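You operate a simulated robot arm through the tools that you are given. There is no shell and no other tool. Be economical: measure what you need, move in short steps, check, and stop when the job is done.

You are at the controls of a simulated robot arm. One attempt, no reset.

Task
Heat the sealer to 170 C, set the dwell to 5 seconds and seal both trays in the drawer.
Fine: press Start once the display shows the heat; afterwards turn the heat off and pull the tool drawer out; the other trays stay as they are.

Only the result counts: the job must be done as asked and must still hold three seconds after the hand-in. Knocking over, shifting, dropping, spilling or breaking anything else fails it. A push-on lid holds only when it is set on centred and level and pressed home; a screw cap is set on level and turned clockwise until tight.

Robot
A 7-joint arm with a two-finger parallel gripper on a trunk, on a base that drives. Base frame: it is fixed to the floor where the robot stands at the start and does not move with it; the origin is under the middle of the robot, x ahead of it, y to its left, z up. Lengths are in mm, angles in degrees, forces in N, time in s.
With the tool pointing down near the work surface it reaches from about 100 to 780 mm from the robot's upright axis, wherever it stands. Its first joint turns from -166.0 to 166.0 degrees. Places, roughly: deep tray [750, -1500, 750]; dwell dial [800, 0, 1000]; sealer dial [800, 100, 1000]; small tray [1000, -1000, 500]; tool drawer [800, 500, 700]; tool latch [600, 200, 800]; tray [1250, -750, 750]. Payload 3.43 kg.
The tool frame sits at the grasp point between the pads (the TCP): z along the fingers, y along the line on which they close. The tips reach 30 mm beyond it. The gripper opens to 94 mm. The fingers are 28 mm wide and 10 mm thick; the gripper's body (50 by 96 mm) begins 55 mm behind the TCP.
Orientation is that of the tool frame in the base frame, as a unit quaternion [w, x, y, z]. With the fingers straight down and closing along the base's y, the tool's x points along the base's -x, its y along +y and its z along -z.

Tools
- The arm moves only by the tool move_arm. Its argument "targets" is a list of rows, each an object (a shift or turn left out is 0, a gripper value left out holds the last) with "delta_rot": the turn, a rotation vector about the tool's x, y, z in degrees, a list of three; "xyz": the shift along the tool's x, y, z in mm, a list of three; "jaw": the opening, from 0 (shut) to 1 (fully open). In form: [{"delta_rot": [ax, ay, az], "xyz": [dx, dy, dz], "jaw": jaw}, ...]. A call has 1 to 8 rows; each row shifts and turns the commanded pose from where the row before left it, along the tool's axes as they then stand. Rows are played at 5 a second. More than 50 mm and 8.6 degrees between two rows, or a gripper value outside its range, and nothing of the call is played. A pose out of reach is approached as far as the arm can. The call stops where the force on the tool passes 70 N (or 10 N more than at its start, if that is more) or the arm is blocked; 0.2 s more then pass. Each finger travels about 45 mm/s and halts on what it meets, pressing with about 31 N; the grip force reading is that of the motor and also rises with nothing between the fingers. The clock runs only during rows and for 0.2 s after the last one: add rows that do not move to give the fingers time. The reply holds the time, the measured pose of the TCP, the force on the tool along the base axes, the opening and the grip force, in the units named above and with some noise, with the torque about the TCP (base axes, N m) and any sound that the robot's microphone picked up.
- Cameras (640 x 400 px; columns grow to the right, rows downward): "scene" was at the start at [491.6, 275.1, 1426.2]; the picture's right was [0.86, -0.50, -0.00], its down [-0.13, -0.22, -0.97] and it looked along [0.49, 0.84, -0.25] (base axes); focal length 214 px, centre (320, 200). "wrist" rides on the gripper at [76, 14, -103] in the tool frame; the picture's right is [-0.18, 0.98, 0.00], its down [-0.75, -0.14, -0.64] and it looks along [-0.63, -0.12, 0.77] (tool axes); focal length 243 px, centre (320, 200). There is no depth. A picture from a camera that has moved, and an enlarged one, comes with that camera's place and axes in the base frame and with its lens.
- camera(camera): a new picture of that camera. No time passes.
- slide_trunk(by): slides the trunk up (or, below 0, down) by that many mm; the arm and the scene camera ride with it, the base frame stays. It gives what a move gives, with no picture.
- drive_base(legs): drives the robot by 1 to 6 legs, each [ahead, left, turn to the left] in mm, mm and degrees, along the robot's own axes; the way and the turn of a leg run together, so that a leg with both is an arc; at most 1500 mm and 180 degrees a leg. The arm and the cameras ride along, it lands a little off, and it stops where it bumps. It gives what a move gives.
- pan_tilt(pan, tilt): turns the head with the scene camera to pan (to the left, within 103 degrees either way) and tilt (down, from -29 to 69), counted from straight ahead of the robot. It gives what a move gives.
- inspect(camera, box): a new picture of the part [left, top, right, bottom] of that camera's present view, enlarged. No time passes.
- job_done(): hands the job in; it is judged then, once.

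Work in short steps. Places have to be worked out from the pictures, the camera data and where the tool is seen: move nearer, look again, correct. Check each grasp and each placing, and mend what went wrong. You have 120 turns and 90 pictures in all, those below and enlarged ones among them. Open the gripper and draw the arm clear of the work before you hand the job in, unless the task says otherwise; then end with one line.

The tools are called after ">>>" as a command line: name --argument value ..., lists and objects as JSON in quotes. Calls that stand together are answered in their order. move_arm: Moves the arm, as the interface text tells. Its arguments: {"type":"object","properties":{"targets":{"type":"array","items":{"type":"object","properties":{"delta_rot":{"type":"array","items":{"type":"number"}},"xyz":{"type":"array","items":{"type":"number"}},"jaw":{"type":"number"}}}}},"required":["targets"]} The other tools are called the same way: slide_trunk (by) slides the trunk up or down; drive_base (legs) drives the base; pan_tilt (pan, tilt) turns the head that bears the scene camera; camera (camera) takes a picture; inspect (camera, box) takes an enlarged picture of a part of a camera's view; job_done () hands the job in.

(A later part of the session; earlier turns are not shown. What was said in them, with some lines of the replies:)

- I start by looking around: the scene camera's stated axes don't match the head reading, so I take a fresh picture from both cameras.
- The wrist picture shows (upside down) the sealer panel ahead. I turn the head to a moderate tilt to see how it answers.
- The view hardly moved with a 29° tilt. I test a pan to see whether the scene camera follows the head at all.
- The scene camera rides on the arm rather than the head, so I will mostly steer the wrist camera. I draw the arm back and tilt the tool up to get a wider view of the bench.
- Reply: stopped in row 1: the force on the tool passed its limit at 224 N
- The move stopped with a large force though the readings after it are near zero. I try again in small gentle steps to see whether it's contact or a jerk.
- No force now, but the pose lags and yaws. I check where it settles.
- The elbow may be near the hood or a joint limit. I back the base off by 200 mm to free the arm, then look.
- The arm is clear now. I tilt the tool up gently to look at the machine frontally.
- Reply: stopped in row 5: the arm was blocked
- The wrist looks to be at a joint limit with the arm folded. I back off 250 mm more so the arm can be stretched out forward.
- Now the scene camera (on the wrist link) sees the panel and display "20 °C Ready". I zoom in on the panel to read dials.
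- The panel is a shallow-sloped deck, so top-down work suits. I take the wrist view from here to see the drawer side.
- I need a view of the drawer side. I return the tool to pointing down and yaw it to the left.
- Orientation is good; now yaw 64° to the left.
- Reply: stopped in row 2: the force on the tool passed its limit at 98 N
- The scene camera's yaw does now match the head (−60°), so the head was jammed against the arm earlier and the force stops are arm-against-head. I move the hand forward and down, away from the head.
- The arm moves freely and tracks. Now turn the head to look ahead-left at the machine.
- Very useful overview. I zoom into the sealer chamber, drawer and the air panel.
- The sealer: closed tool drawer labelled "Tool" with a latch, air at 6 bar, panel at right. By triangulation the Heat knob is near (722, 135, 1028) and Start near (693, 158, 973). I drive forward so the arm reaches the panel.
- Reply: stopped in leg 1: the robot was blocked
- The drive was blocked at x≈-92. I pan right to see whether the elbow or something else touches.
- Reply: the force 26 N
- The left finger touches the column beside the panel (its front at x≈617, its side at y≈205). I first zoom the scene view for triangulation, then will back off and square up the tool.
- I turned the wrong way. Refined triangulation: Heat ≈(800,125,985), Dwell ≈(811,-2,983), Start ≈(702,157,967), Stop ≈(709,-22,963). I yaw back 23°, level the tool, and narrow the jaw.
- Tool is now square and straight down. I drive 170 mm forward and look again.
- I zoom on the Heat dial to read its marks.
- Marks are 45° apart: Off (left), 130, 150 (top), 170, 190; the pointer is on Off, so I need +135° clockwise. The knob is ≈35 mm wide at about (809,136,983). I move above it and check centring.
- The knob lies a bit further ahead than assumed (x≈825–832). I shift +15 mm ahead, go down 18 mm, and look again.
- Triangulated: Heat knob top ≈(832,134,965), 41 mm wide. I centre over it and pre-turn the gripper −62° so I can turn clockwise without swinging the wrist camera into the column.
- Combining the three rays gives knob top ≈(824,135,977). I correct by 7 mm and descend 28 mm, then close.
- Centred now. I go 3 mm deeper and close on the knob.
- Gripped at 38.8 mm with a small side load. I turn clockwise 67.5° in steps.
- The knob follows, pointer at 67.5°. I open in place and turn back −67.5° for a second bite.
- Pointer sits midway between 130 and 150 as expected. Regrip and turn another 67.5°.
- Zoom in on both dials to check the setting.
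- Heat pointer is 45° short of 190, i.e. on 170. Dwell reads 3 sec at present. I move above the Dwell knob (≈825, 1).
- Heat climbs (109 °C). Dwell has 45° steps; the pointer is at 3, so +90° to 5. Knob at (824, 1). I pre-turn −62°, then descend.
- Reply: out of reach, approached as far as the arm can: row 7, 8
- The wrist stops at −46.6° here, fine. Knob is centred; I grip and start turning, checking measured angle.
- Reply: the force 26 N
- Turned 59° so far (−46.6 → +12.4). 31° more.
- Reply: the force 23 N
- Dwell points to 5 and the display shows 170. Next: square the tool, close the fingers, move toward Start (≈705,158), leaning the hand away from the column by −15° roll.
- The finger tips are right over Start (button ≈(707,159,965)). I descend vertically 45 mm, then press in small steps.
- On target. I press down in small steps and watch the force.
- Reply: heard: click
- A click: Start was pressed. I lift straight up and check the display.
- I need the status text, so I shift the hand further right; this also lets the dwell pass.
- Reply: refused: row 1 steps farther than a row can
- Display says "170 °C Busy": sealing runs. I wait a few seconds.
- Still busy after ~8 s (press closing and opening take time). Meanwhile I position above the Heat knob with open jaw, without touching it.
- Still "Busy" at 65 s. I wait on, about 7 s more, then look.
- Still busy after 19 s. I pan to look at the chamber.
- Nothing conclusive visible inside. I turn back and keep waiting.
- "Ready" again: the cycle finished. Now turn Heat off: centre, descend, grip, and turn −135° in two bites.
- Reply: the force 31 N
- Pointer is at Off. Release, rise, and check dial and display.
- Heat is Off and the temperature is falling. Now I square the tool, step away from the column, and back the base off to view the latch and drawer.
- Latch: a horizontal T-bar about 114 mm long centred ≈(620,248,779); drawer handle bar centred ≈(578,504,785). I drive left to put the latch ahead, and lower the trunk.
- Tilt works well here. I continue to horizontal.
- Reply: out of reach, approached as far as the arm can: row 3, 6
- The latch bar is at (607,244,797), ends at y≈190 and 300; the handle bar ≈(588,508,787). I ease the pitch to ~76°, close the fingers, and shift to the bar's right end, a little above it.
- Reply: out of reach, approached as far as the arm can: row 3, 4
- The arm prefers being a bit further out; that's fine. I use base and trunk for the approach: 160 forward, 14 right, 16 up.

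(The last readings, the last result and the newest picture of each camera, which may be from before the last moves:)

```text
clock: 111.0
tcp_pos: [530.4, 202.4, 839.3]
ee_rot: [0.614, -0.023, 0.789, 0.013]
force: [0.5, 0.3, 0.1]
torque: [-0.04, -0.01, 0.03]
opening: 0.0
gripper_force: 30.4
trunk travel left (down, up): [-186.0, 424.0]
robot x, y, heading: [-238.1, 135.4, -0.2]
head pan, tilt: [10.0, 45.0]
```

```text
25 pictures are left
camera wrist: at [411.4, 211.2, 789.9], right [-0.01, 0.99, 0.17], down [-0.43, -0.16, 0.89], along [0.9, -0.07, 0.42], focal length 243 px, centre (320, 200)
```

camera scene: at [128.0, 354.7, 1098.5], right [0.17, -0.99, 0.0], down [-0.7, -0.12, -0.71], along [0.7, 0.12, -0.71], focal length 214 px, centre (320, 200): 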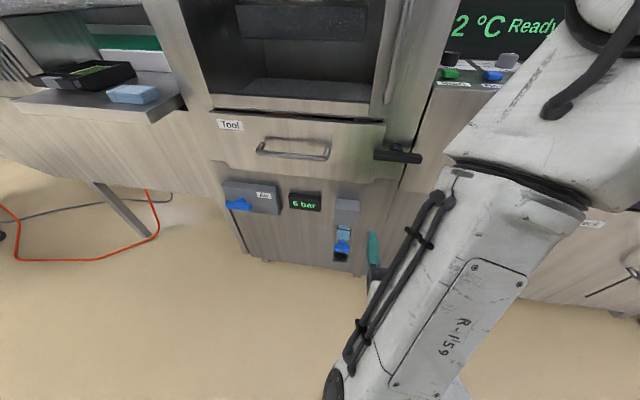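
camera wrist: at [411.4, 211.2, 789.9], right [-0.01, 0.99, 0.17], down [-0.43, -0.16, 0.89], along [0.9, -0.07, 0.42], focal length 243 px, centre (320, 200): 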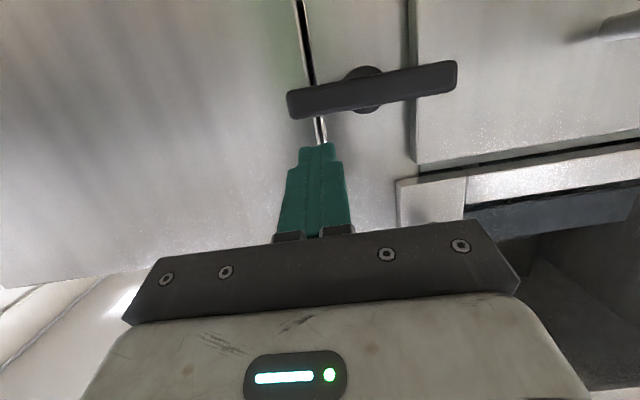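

Finger is above the bar's right end. I drive forward 50 mm to bring the tip over the bar.

>>> drive_base --legs '[[50, 0, 0]]'

>>> move_arm --targets '[{"xyz": [3, 0, 0.7]}, {"xyz": [3, 0, 0.7]}, {"xyz": [3, 0, 0.7]}, {"xyz": [3, 0, 0.7]}, {}]'

>>> camera --camera "wrist"

```text
clock: 111.9
tcp_pos: [578.4, 202.6, 837.2]
ee_rot: [0.614, -0.023, 0.789, 0.014]
force: [-0.3, 0.2, 0.0]
torque: [0.0, 0.01, -0.02]
opening: 0.4
gripper_force: 31.2
trunk travel left (down, up): [-186.0, 424.0]
robot x, y, heading: [-184.0, 133.0, 0.3]
head pan, tilt: [10.0, 45.0]
```

```text
clock: 112.9
tcp_pos: [579.5, 202.6, 830.4]
ee_rot: [0.62, -0.012, 0.784, 0.018]
force: [-15.4, -3.9, 53.6]
torque: [0.04, -1.06, -0.6]
opening: 0.0
gripper_force: 30.9
trunk travel left (down, up): [-186.0, 424.0]
robot x, y, heading: [-183.3, 131.9, -0.4]
head pan, tilt: [10.0, 45.0]
stopped in row 4: the force on the tool passed its limit at 76 N (the readings are from after the stop); the commanded pose is now the measured one
```

```text
24 pictures are left
camera wrist: at [461.8, 213.7, 779.1], right [0.0, 0.98, 0.19], down [-0.45, -0.17, 0.88], along [0.89, -0.09, 0.44], focal length 243 px, centre (320, 200)
```

wrist: 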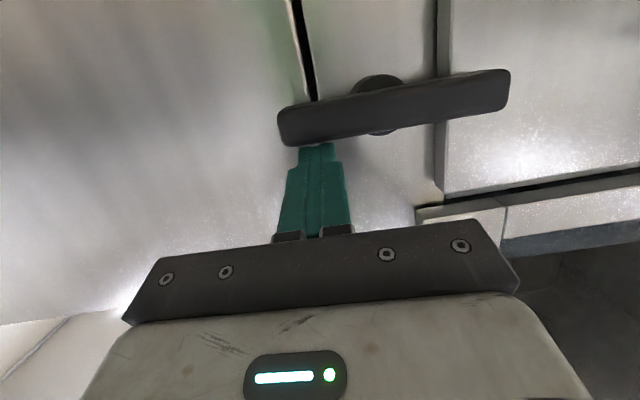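

The bar resists that way (53 N). It must turn the other way: I back off, go beneath the right end and push up.

>>> move_arm --targets '[{"xyz": [-4, 0, 0]}, {"xyz": [-4, 0, 0]}, {}]'

>>> drive_base --legs '[[-60, 0, 0]]'

>>> slide_trunk --by -76

>>> drive_base --legs '[[60, 0, 0]]'

>>> camera --camera "wrist"

```text
clock: 113.7
tcp_pos: [579.3, 203.4, 830.2]
ee_rot: [0.614, -0.011, 0.789, 0.017]
force: [-7.9, -3.4, 32.5]
torque: [-0.01, -0.7, -0.05]
opening: 0.2
gripper_force: 31.3
trunk travel left (down, up): [-186.0, 424.0]
robot x, y, heading: [-187.1, 135.1, 0.0]
head pan, tilt: [10.0, 45.0]
```

```text
clock: 114.7
tcp_pos: [520.5, 204.1, 829.9]
ee_rot: [0.612, -0.013, 0.79, 0.02]
force: [0.0, -0.2, 0.3]
torque: [-0.01, 0.0, -0.01]
opening: 0.0
gripper_force: 30.6
trunk travel left (down, up): [-186.0, 424.0]
robot x, y, heading: [-246.8, 135.2, -0.1]
head pan, tilt: [10.0, 45.0]
```

```text
clock: 115.8
tcp_pos: [518.9, 204.1, 750.9]
ee_rot: [0.611, -0.013, 0.791, 0.021]
force: [-0.6, -0.3, -0.5]
torque: [0.0, 0.0, 0.0]
opening: 0.1
gripper_force: 30.8
trunk travel left (down, up): [-110.0, 500.0]
robot x, y, heading: [-248.2, 131.9, 0.0]
head pan, tilt: [10.0, 45.0]
```

```text
clock: 116.8
tcp_pos: [579.2, 202.4, 752.7]
ee_rot: [0.611, -0.013, 0.791, 0.021]
force: [0.7, -1.0, -0.8]
torque: [-0.02, -0.01, 0.0]
opening: 0.0
gripper_force: 31.2
trunk travel left (down, up): [-110.0, 500.0]
robot x, y, heading: [-181.8, 132.6, -0.0]
head pan, tilt: [10.0, 45.0]
```

```text
23 pictures are left
camera wrist: at [461.2, 214.2, 704.7], right [0.0, 0.98, 0.2], down [-0.42, -0.18, 0.89], along [0.91, -0.09, 0.42], focal length 243 px, centre (320, 200)
```

wrist: 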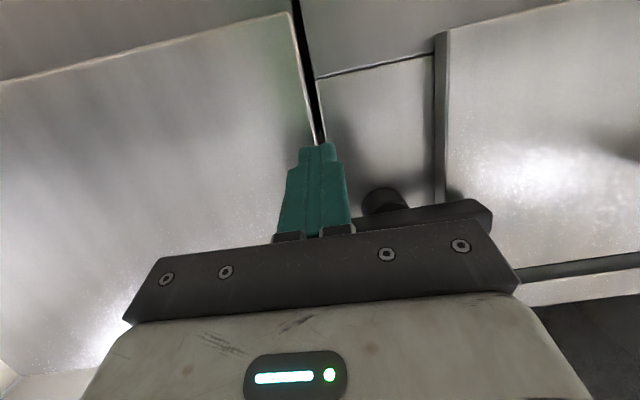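

Finger is below the right end. I push up in 5 mm steps.

>>> move_arm --targets '[{"xyz": [-4.84, 0, -1.26]}, {"xyz": [-4.84, 0, -1.26]}, {"xyz": [-4.84, 0, -1.26]}, {"xyz": [-4.84, 0, -1.26]}, {"xyz": [-4.84, 0, -1.26]}, {"xyz": [-4.84, 0, -1.26]}, {"xyz": [-4.84, 0, -1.26]}, {}]'

```text
clock: 118.6
tcp_pos: [584.1, 205.4, 778.6]
ee_rot: [0.605, -0.009, 0.796, 0.022]
force: [-2.6, 0.0, -3.8]
torque: [-0.04, 0.02, -0.04]
opening: 0.0
gripper_force: 31.2
out of reach, approached as far as the arm can: row 6
trunk travel left (down, up): [-110.0, 500.0]
robot x, y, heading: [-182.2, 133.0, -0.2]
head pan, tilt: [10.0, 45.0]
```

Light contact. The arm's at its inward limit, so I continue upward with the trunk in small slides.

>>> slide_trunk --by 15

>>> camera --camera "wrist"

```text
clock: 119.2
tcp_pos: [582.3, 207.3, 795.1]
ee_rot: [0.606, -0.007, 0.795, 0.023]
force: [-0.3, 0.4, -0.7]
torque: [0.03, 0.01, -0.02]
opening: 0.0
gripper_force: 30.8
trunk travel left (down, up): [-125.0, 485.0]
robot x, y, heading: [-189.9, 132.2, -0.1]
head pan, tilt: [10.0, 45.0]
```

```text
22 pictures are left
camera wrist: at [463.2, 217.0, 749.7], right [0.01, 0.98, 0.2], down [-0.41, -0.18, 0.89], along [0.91, -0.09, 0.4], focal length 243 px, centre (320, 200)
```

wrist: 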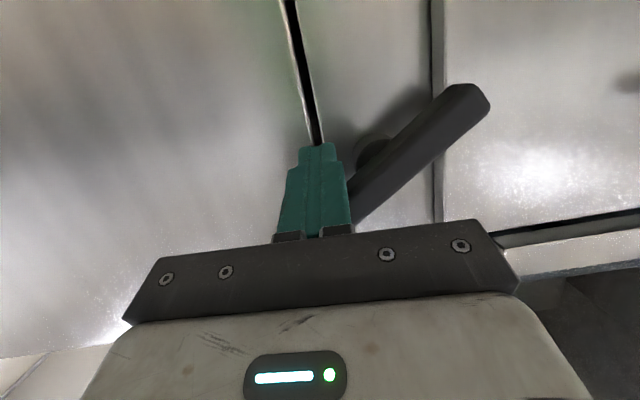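

The bar is turning freely (~40°). I lift another 28 mm, then sweep left to bring it upright.

>>> slide_trunk --by 28

>>> move_arm --targets '[{"xyz": [0, 5, 0]}, {"xyz": [0, 5, 0]}, {"xyz": [0, 5, 0]}, {}]'

>>> camera --camera "wrist"

```text
clock: 119.9
tcp_pos: [581.9, 207.0, 824.3]
ee_rot: [0.606, -0.009, 0.795, 0.023]
force: [-0.3, 0.8, -0.3]
torque: [0.01, -0.02, -0.01]
opening: 0.0
gripper_force: 30.8
trunk travel left (down, up): [-153.0, 457.0]
robot x, y, heading: [-185.0, 130.8, -0.2]
head pan, tilt: [10.0, 45.0]
```

```text
clock: 120.9
tcp_pos: [583.4, 219.2, 830.1]
ee_rot: [0.612, -0.012, 0.791, 0.02]
force: [-6.2, -1.5, 3.4]
torque: [0.07, -0.13, -0.03]
opening: 0.0
gripper_force: 30.6
trunk travel left (down, up): [-153.0, 457.0]
robot x, y, heading: [-187.3, 132.5, -0.3]
head pan, tilt: [10.0, 45.0]
```

```text
21 pictures are left
camera wrist: at [465.0, 230.3, 782.0], right [0.0, 0.98, 0.2], down [-0.42, -0.18, 0.89], along [0.91, -0.09, 0.42], focal length 243 px, centre (320, 200)
```

wrist: 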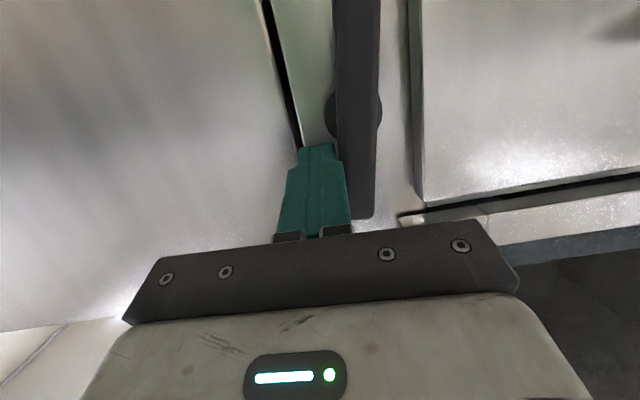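

The bar is upright and clear of the drawer edge. One slight push more to see if it has reached its stop, then back out.

>>> move_arm --targets '[{"xyz": [0, 3, 0]}, {"xyz": [0, 3, 0]}, {}]'

>>> move_arm --targets '[{"xyz": [0, -5, 0]}, {"xyz": [0, -8, 0]}, {}]'

>>> drive_base --legs '[[-120, 0, 0]]'

>>> camera --camera "wrist"

```text
clock: 121.7
tcp_pos: [584.1, 223.5, 828.4]
ee_rot: [0.611, -0.012, 0.791, 0.019]
force: [2.0, -4.8, -2.7]
torque: [-0.11, 0.01, -0.13]
opening: 0.1
gripper_force: 30.8
trunk travel left (down, up): [-153.0, 457.0]
robot x, y, heading: [-180.7, 132.3, -0.3]
head pan, tilt: [10.0, 45.0]
```

```text
clock: 122.5
tcp_pos: [584.4, 211.8, 828.4]
ee_rot: [0.612, -0.012, 0.791, 0.021]
force: [-0.1, 0.5, 0.3]
torque: [-0.02, 0.02, -0.02]
opening: 0.0
gripper_force: 30.4
trunk travel left (down, up): [-153.0, 457.0]
robot x, y, heading: [-185.7, 131.3, -0.1]
head pan, tilt: [10.0, 45.0]
```

```text
clock: 123.7
tcp_pos: [463.6, 213.0, 827.8]
ee_rot: [0.61, -0.012, 0.792, 0.02]
force: [-0.6, -0.1, 0.6]
torque: [0.02, 0.02, 0.03]
opening: 0.0
gripper_force: 31.2
trunk travel left (down, up): [-153.0, 457.0]
robot x, y, heading: [-310.0, 132.9, -0.3]
head pan, tilt: [10.0, 45.0]
```

```text
20 pictures are left
camera wrist: at [345.2, 223.2, 780.8], right [0.0, 0.98, 0.2], down [-0.42, -0.17, 0.89], along [0.91, -0.09, 0.41], focal length 243 px, centre (320, 200)
```

wrist: 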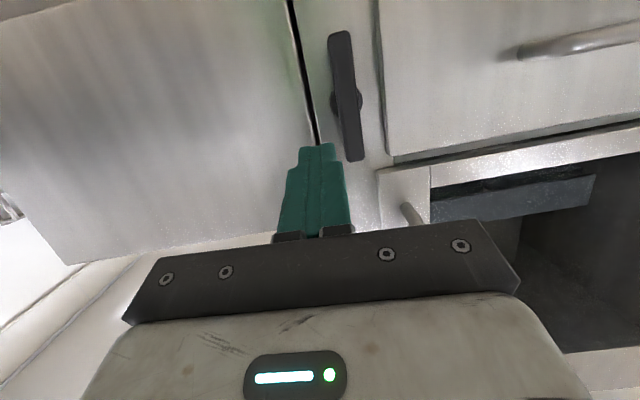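

Latch is open. Now I roll the gripper +90° so it can clasp the handle bar from the front, and open the jaw.

>>> move_arm --targets '[{"delta_rot": [0, 0, 8.5], "jaw": 0.6}, {"delta_rot": [0, 0, 8.5]}, {"delta_rot": [0, 0, 8.5]}, {"delta_rot": [0, 0, 8.5]}, {"delta_rot": [0, 0, 8.5]}, {"delta_rot": [0, 0, 8.5]}, {"delta_rot": [0, 0, 8.5]}, {"delta_rot": [0, 0, 8.5]}]'

>>> move_arm --targets '[{"delta_rot": [0, 0, 8.5]}, {"delta_rot": [0, 0, 8.5]}, {"delta_rot": [0, 0, 5]}, {}]'

```text
clock: 125.5
tcp_pos: [463.6, 212.7, 828.5]
ee_rot: [0.495, 0.434, 0.662, 0.359]
force: [-0.4, -0.5, -0.7]
torque: [0.02, 0.05, -0.02]
opening: 56.4
gripper_force: 0.0
trunk travel left (down, up): [-153.0, 457.0]
robot x, y, heading: [-305.7, 132.5, 0.1]
head pan, tilt: [10.0, 45.0]
```

```text
clock: 126.5
tcp_pos: [462.8, 211.8, 827.9]
ee_rot: [0.418, 0.551, 0.568, 0.446]
force: [0.1, -0.2, 0.2]
torque: [0.02, -0.01, 0.01]
opening: 56.6
gripper_force: 0.0
trunk travel left (down, up): [-153.0, 457.0]
robot x, y, heading: [-307.4, 133.7, -0.3]
head pan, tilt: [10.0, 45.0]
```

Orientation is right (fingers close vertically). I drive left 285 mm, lower the trunk 38 mm, and look.

>>> drive_base --legs '[[0, 285, 0]]'

>>> slide_trunk --by -38

>>> camera --camera "wrist"

>>> camera --camera "scene"

```text
clock: 128.5
tcp_pos: [465.7, 492.0, 828.8]
ee_rot: [0.42, 0.552, 0.566, 0.445]
force: [-0.2, 0.0, 0.1]
torque: [-0.02, -0.03, -0.03]
opening: 56.3
gripper_force: 0.1
trunk travel left (down, up): [-153.0, 457.0]
robot x, y, heading: [-301.9, 416.6, -0.7]
head pan, tilt: [10.0, 45.0]
```

```text
clock: 129.3
tcp_pos: [465.4, 490.3, 789.9]
ee_rot: [0.42, 0.553, 0.565, 0.445]
force: [0.2, -0.3, 0.2]
torque: [0.01, 0.02, 0.01]
opening: 56.4
gripper_force: 0.0
trunk travel left (down, up): [-115.0, 495.0]
robot x, y, heading: [-300.5, 418.4, -0.6]
head pan, tilt: [10.0, 45.0]
```

```text
19 pictures are left
camera wrist: at [367.3, 563.9, 831.8], right [0.26, -0.19, 0.95], down [-0.63, -0.78, 0.01], along [0.73, -0.6, -0.32], focal length 243 px, centre (320, 200)
```

wrist: 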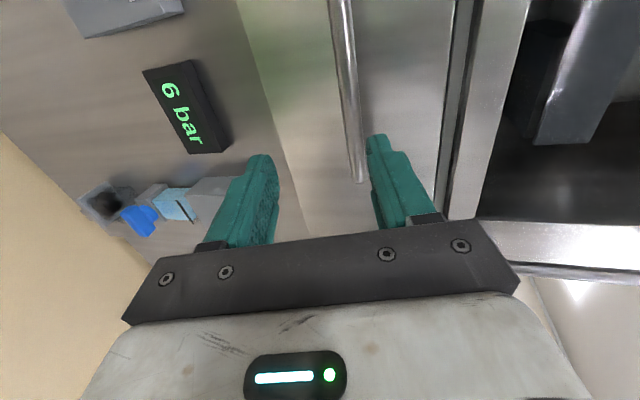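

```text
18 pictures are left
camera scene: at [222.8, 621.7, 1043.5], right [0.16, -0.99, 0.0], down [-0.7, -0.12, -0.71], along [0.7, 0.12, -0.71], focal length 214 px, centre (320, 200)
```

scene: 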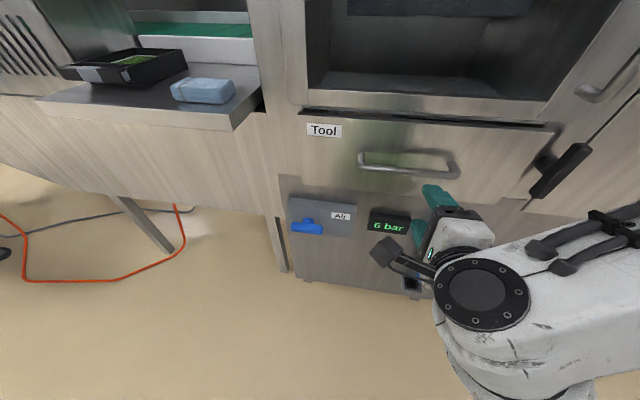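

Handle bar confirmed at z≈786, right between the fingers' height. I drive forward 108 mm to straddle it.

>>> drive_base --legs '[[108, 0, 0.5]]'

>>> camera --camera "wrist"

```text
clock: 130.5
tcp_pos: [574.9, 496.4, 790.5]
ee_rot: [0.418, 0.551, 0.568, 0.447]
force: [-0.3, 0.7, 0.8]
torque: [-0.01, 0.03, -0.06]
opening: 56.4
gripper_force: 0.0
trunk travel left (down, up): [-115.0, 495.0]
robot x, y, heading: [-192.0, 416.2, -0.1]
head pan, tilt: [10.0, 45.0]
```

```text
17 pictures are left
camera wrist: at [476.9, 568.6, 831.8], right [0.26, -0.19, 0.95], down [-0.62, -0.78, 0.01], along [0.74, -0.59, -0.32], focal length 243 px, centre (320, 200)
```

wrist: 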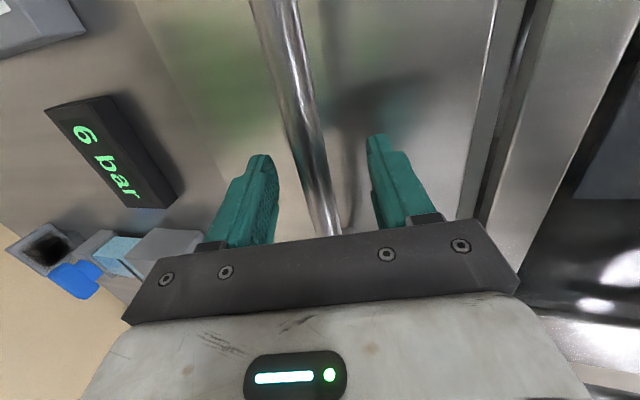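

The bar is between the fingers. Close the grip.

>>> move_arm --targets '[{"jaw": 0.05}, {"jaw": 0.05}, {}, {}, {}, {}]'

```text
clock: 131.9
tcp_pos: [575.3, 498.1, 789.5]
ee_rot: [0.416, 0.552, 0.57, 0.445]
force: [-2.1, 0.4, -12.8]
torque: [-0.44, -0.02, 0.17]
opening: 20.5
gripper_force: 44.7
trunk travel left (down, up): [-115.0, 495.0]
robot x, y, heading: [-191.6, 415.9, -0.2]
head pan, tilt: [10.0, 45.0]
```

Gripped at 20 mm on the bar. I pull by driving the base back 80 mm first.

>>> drive_base --legs '[[-80, 0, 0]]'

>>> camera --camera "scene"

```text
clock: 133.0
tcp_pos: [494.9, 496.4, 790.4]
ee_rot: [0.417, 0.552, 0.568, 0.446]
force: [1.8, 2.3, -18.5]
torque: [-0.41, -0.02, 0.14]
opening: 20.3
gripper_force: 44.6
trunk travel left (down, up): [-115.0, 495.0]
robot x, y, heading: [-276.9, 419.5, -0.3]
head pan, tilt: [10.0, 45.0]
```

```text
16 pictures are left
camera scene: at [251.2, 625.2, 1043.2], right [0.17, -0.99, 0.0], down [-0.7, -0.12, -0.71], along [0.7, 0.12, -0.71], focal length 214 px, centre (320, 200)
```

scene: 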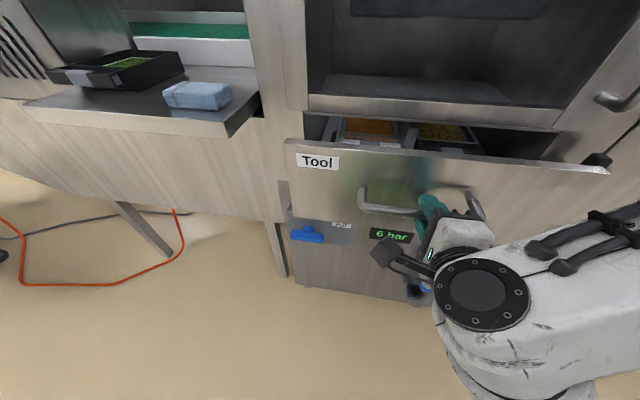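

The drawer opens, with two trays inside. I keep pulling, gently.

>>> drive_base --legs '[[-130, 0, 0.2]]'

>>> camera --camera "scene"

```text
clock: 134.2
tcp_pos: [366.2, 496.7, 789.8]
ee_rot: [0.416, 0.552, 0.569, 0.445]
force: [0.8, -4.0, -8.4]
torque: [-0.31, -0.06, 0.43]
opening: 20.4
gripper_force: 45.0
trunk travel left (down, up): [-115.0, 495.0]
robot x, y, heading: [-404.6, 416.8, -0.1]
head pan, tilt: [10.0, 45.0]
```

```text
15 pictures are left
camera scene: at [122.8, 625.3, 1043.4], right [0.17, -0.99, 0.0], down [-0.7, -0.12, -0.71], along [0.7, 0.12, -0.71], focal length 214 px, centre (320, 200)
```

scene: 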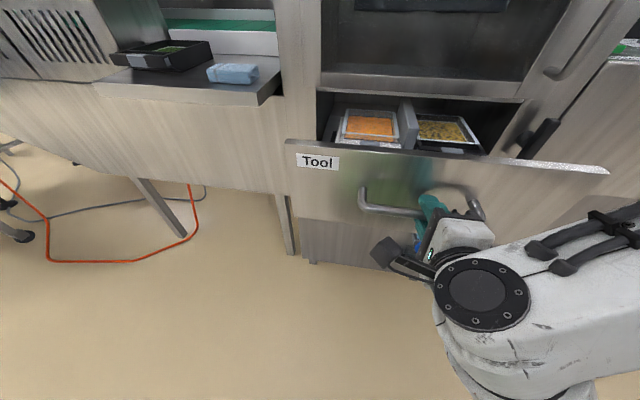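

Out by ~210 mm. I pull on to find the end stop.

>>> drive_base --legs '[[-80, 0, 0]]'

>>> inspect --camera "scene" --box '[280, 60, 620, 240]'

```text
clock: 135.3
tcp_pos: [285.9, 496.8, 789.3]
ee_rot: [0.417, 0.55, 0.569, 0.446]
force: [2.1, 3.0, -3.8]
torque: [-0.44, -0.02, 0.07]
opening: 20.1
gripper_force: 45.7
trunk travel left (down, up): [-115.0, 495.0]
robot x, y, heading: [-484.9, 420.4, -0.0]
head pan, tilt: [10.0, 45.0]
```

```text
1.88 times, centred on (450, 150) of scene
camera zoom: at [42.5, 625.3, 1043.4], right [0.17, -0.99, 0.0], down [-0.7, -0.12, -0.71], along [0.7, 0.12, -0.71], focal length 404 px, centre (75, 294)
```

zoom: 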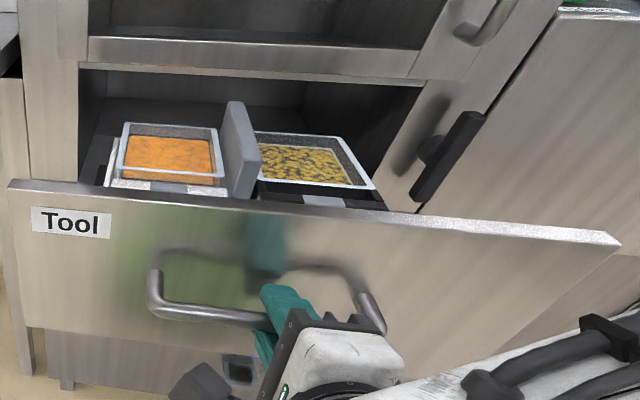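

Still moving freely. Pull another 70 mm.

>>> drive_base --legs '[[-70, 0, 0]]'

>>> inspect --camera "scene" --box '[280, 60, 620, 240]'

```text
clock: 136.3
tcp_pos: [217.4, 496.1, 792.5]
ee_rot: [0.42, 0.551, 0.565, 0.447]
force: [20.2, -1.2, 30.0]
torque: [-0.36, -0.78, -0.06]
opening: 24.5
gripper_force: 17.2
trunk travel left (down, up): [-115.0, 495.0]
robot x, y, heading: [-552.3, 419.8, -0.3]
head pan, tilt: [10.0, 45.0]
```

```text
1.88 times, centred on (450, 150) of scene
camera zoom: at [-27.3, 624.5, 1044.0], right [0.17, -0.99, 0.0], down [-0.7, -0.12, -0.71], along [0.7, 0.12, -0.71], focal length 404 px, centre (75, 294)
```

zoom: 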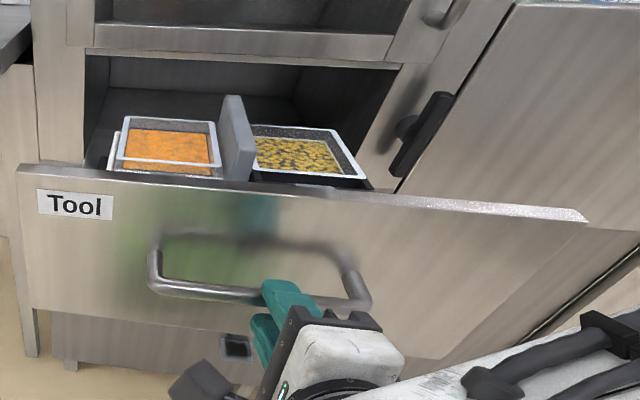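

Force rose and the fingers began sliding: the drawer is at its stop. I open the gripper and back away.

>>> move_arm --targets '[{"jaw": 0.4}, {"jaw": 0.6}, {"jaw": 0.6}, {}, {}]'

>>> drive_base --legs '[[-150, 0, 0]]'

>>> slide_trunk --by 200

>>> pan_tilt --pan -5 --tilt 35

>>> camera --camera "scene"

```text
clock: 137.5
tcp_pos: [216.1, 496.8, 792.8]
ee_rot: [0.42, 0.551, 0.566, 0.447]
force: [0.8, -0.2, 0.6]
torque: [-0.02, 0.01, -0.02]
opening: 56.5
gripper_force: 0.0
trunk travel left (down, up): [-115.0, 495.0]
robot x, y, heading: [-552.1, 419.1, -0.6]
head pan, tilt: [10.0, 45.0]
```

```text
clock: 138.9
tcp_pos: [67.1, 496.7, 792.6]
ee_rot: [0.421, 0.551, 0.565, 0.447]
force: [-0.9, -0.2, -0.5]
torque: [0.01, -0.01, 0.01]
opening: 56.2
gripper_force: 0.0
trunk travel left (down, up): [-115.0, 495.0]
robot x, y, heading: [-700.9, 420.1, -0.5]
head pan, tilt: [10.0, 45.0]
```

```text
clock: 141.1
tcp_pos: [68.1, 496.0, 991.9]
ee_rot: [0.421, 0.55, 0.566, 0.447]
force: [0.8, 0.0, 0.4]
torque: [0.01, 0.03, -0.01]
opening: 56.4
gripper_force: 0.1
trunk travel left (down, up): [-315.0, 295.0]
robot x, y, heading: [-706.2, 417.4, -0.1]
head pan, tilt: [10.0, 45.0]
```

```text
clock: 141.8
tcp_pos: [67.9, 495.5, 991.5]
ee_rot: [0.42, 0.551, 0.565, 0.448]
force: [0.4, 0.0, -0.7]
torque: [-0.03, 0.03, -0.03]
opening: 56.0
gripper_force: 0.0
trunk travel left (down, up): [-315.0, 295.0]
robot x, y, heading: [-702.6, 417.6, -0.2]
head pan, tilt: [-5.0, 35.0]
```

```text
12 pictures are left
camera scene: at [-168.5, 602.8, 1258.3], right [-0.09, -1.0, 0.0], down [-0.57, 0.05, -0.82], along [0.82, -0.07, -0.57], focal length 214 px, centre (320, 200)
```

scene: 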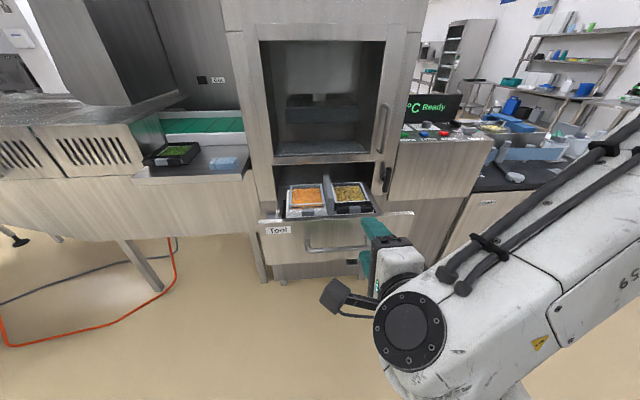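

Drawer is out and stays out. I inspect the trays for the seal and the panel's state.

>>> inspect --camera "scene" --box '[255, 165, 415, 265]'

>>> inspect --camera "scene" --box '[380, 80, 500, 155]'

```text
4.00 times, centred on (335, 215) of scene
camera zoom: at [-168.5, 602.8, 1258.3], right [-0.09, -1.0, 0.0], down [-0.57, 0.05, -0.82], along [0.82, -0.07, -0.57], focal length 858 px, centre (260, 140)
```

zoom: 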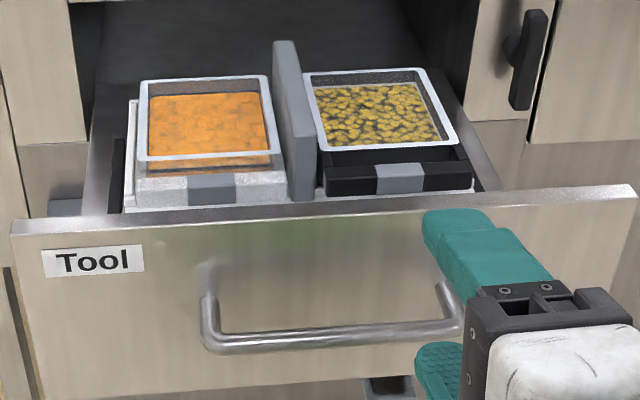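

```text
5.33 times, centred on (440, 118) of scene
camera zoom: at [-168.5, 602.8, 1258.3], right [-0.09, -1.0, 0.0], down [-0.57, 0.05, -0.82], along [0.82, -0.07, -0.57], focal length 1144 px, centre (-320, 640)
```

zoom: 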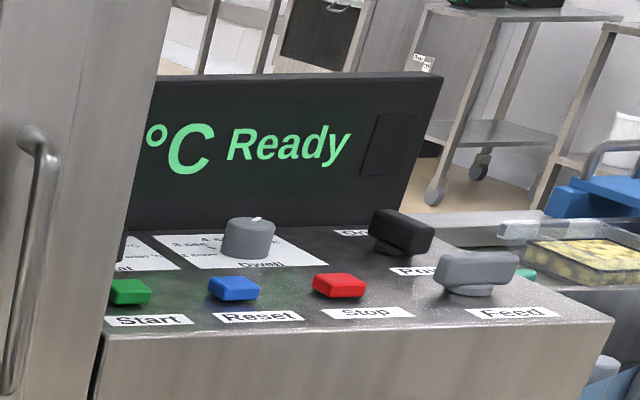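

Both trays seem covered. I take one tighter look at the film edges.

>>> inspect --camera "scene" --box '[282, 176, 378, 224]'

```text
6.67 times, centred on (330, 200) of scene
camera zoom: at [-168.5, 602.8, 1258.3], right [-0.09, -1.0, 0.0], down [-0.57, 0.05, -0.82], along [0.82, -0.07, -0.57], focal length 1430 px, centre (253, 200)
```

zoom: 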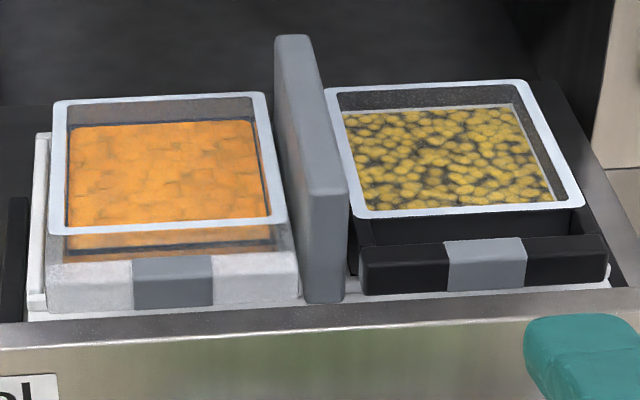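

For comparison I look at the unsealed green tray on the side shelf.

>>> inspect --camera "scene" --box '[135, 135, 255, 185]'

```text
5.33 times, centred on (195, 160) of scene
camera zoom: at [-168.5, 602.8, 1258.3], right [-0.09, -1.0, 0.0], down [-0.57, 0.05, -0.82], along [0.82, -0.07, -0.57], focal length 1144 px, centre (987, 413)
```

zoom: 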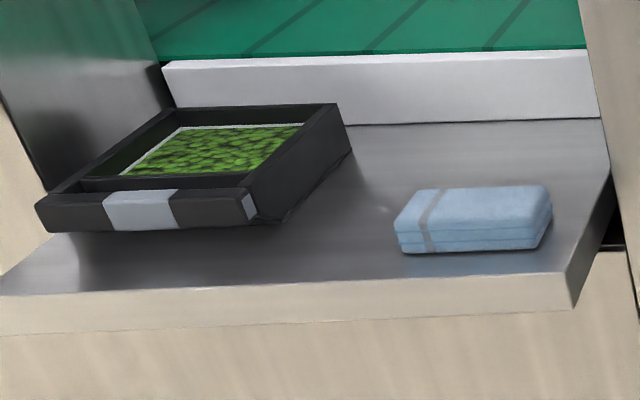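

The unsealed green tray has no white frame and both drawer trays do, so I judge them sealed. Heat is off, the drawer is out, the gripper is open and the arm is clear, so I hand in.

>>> job_done

```text
The job is handed in.
```

I sealed both trays at 170 °C with a 5-second dwell, turned the heat off and pulled the tool drawer out to its stop; I did not touch the other trays.
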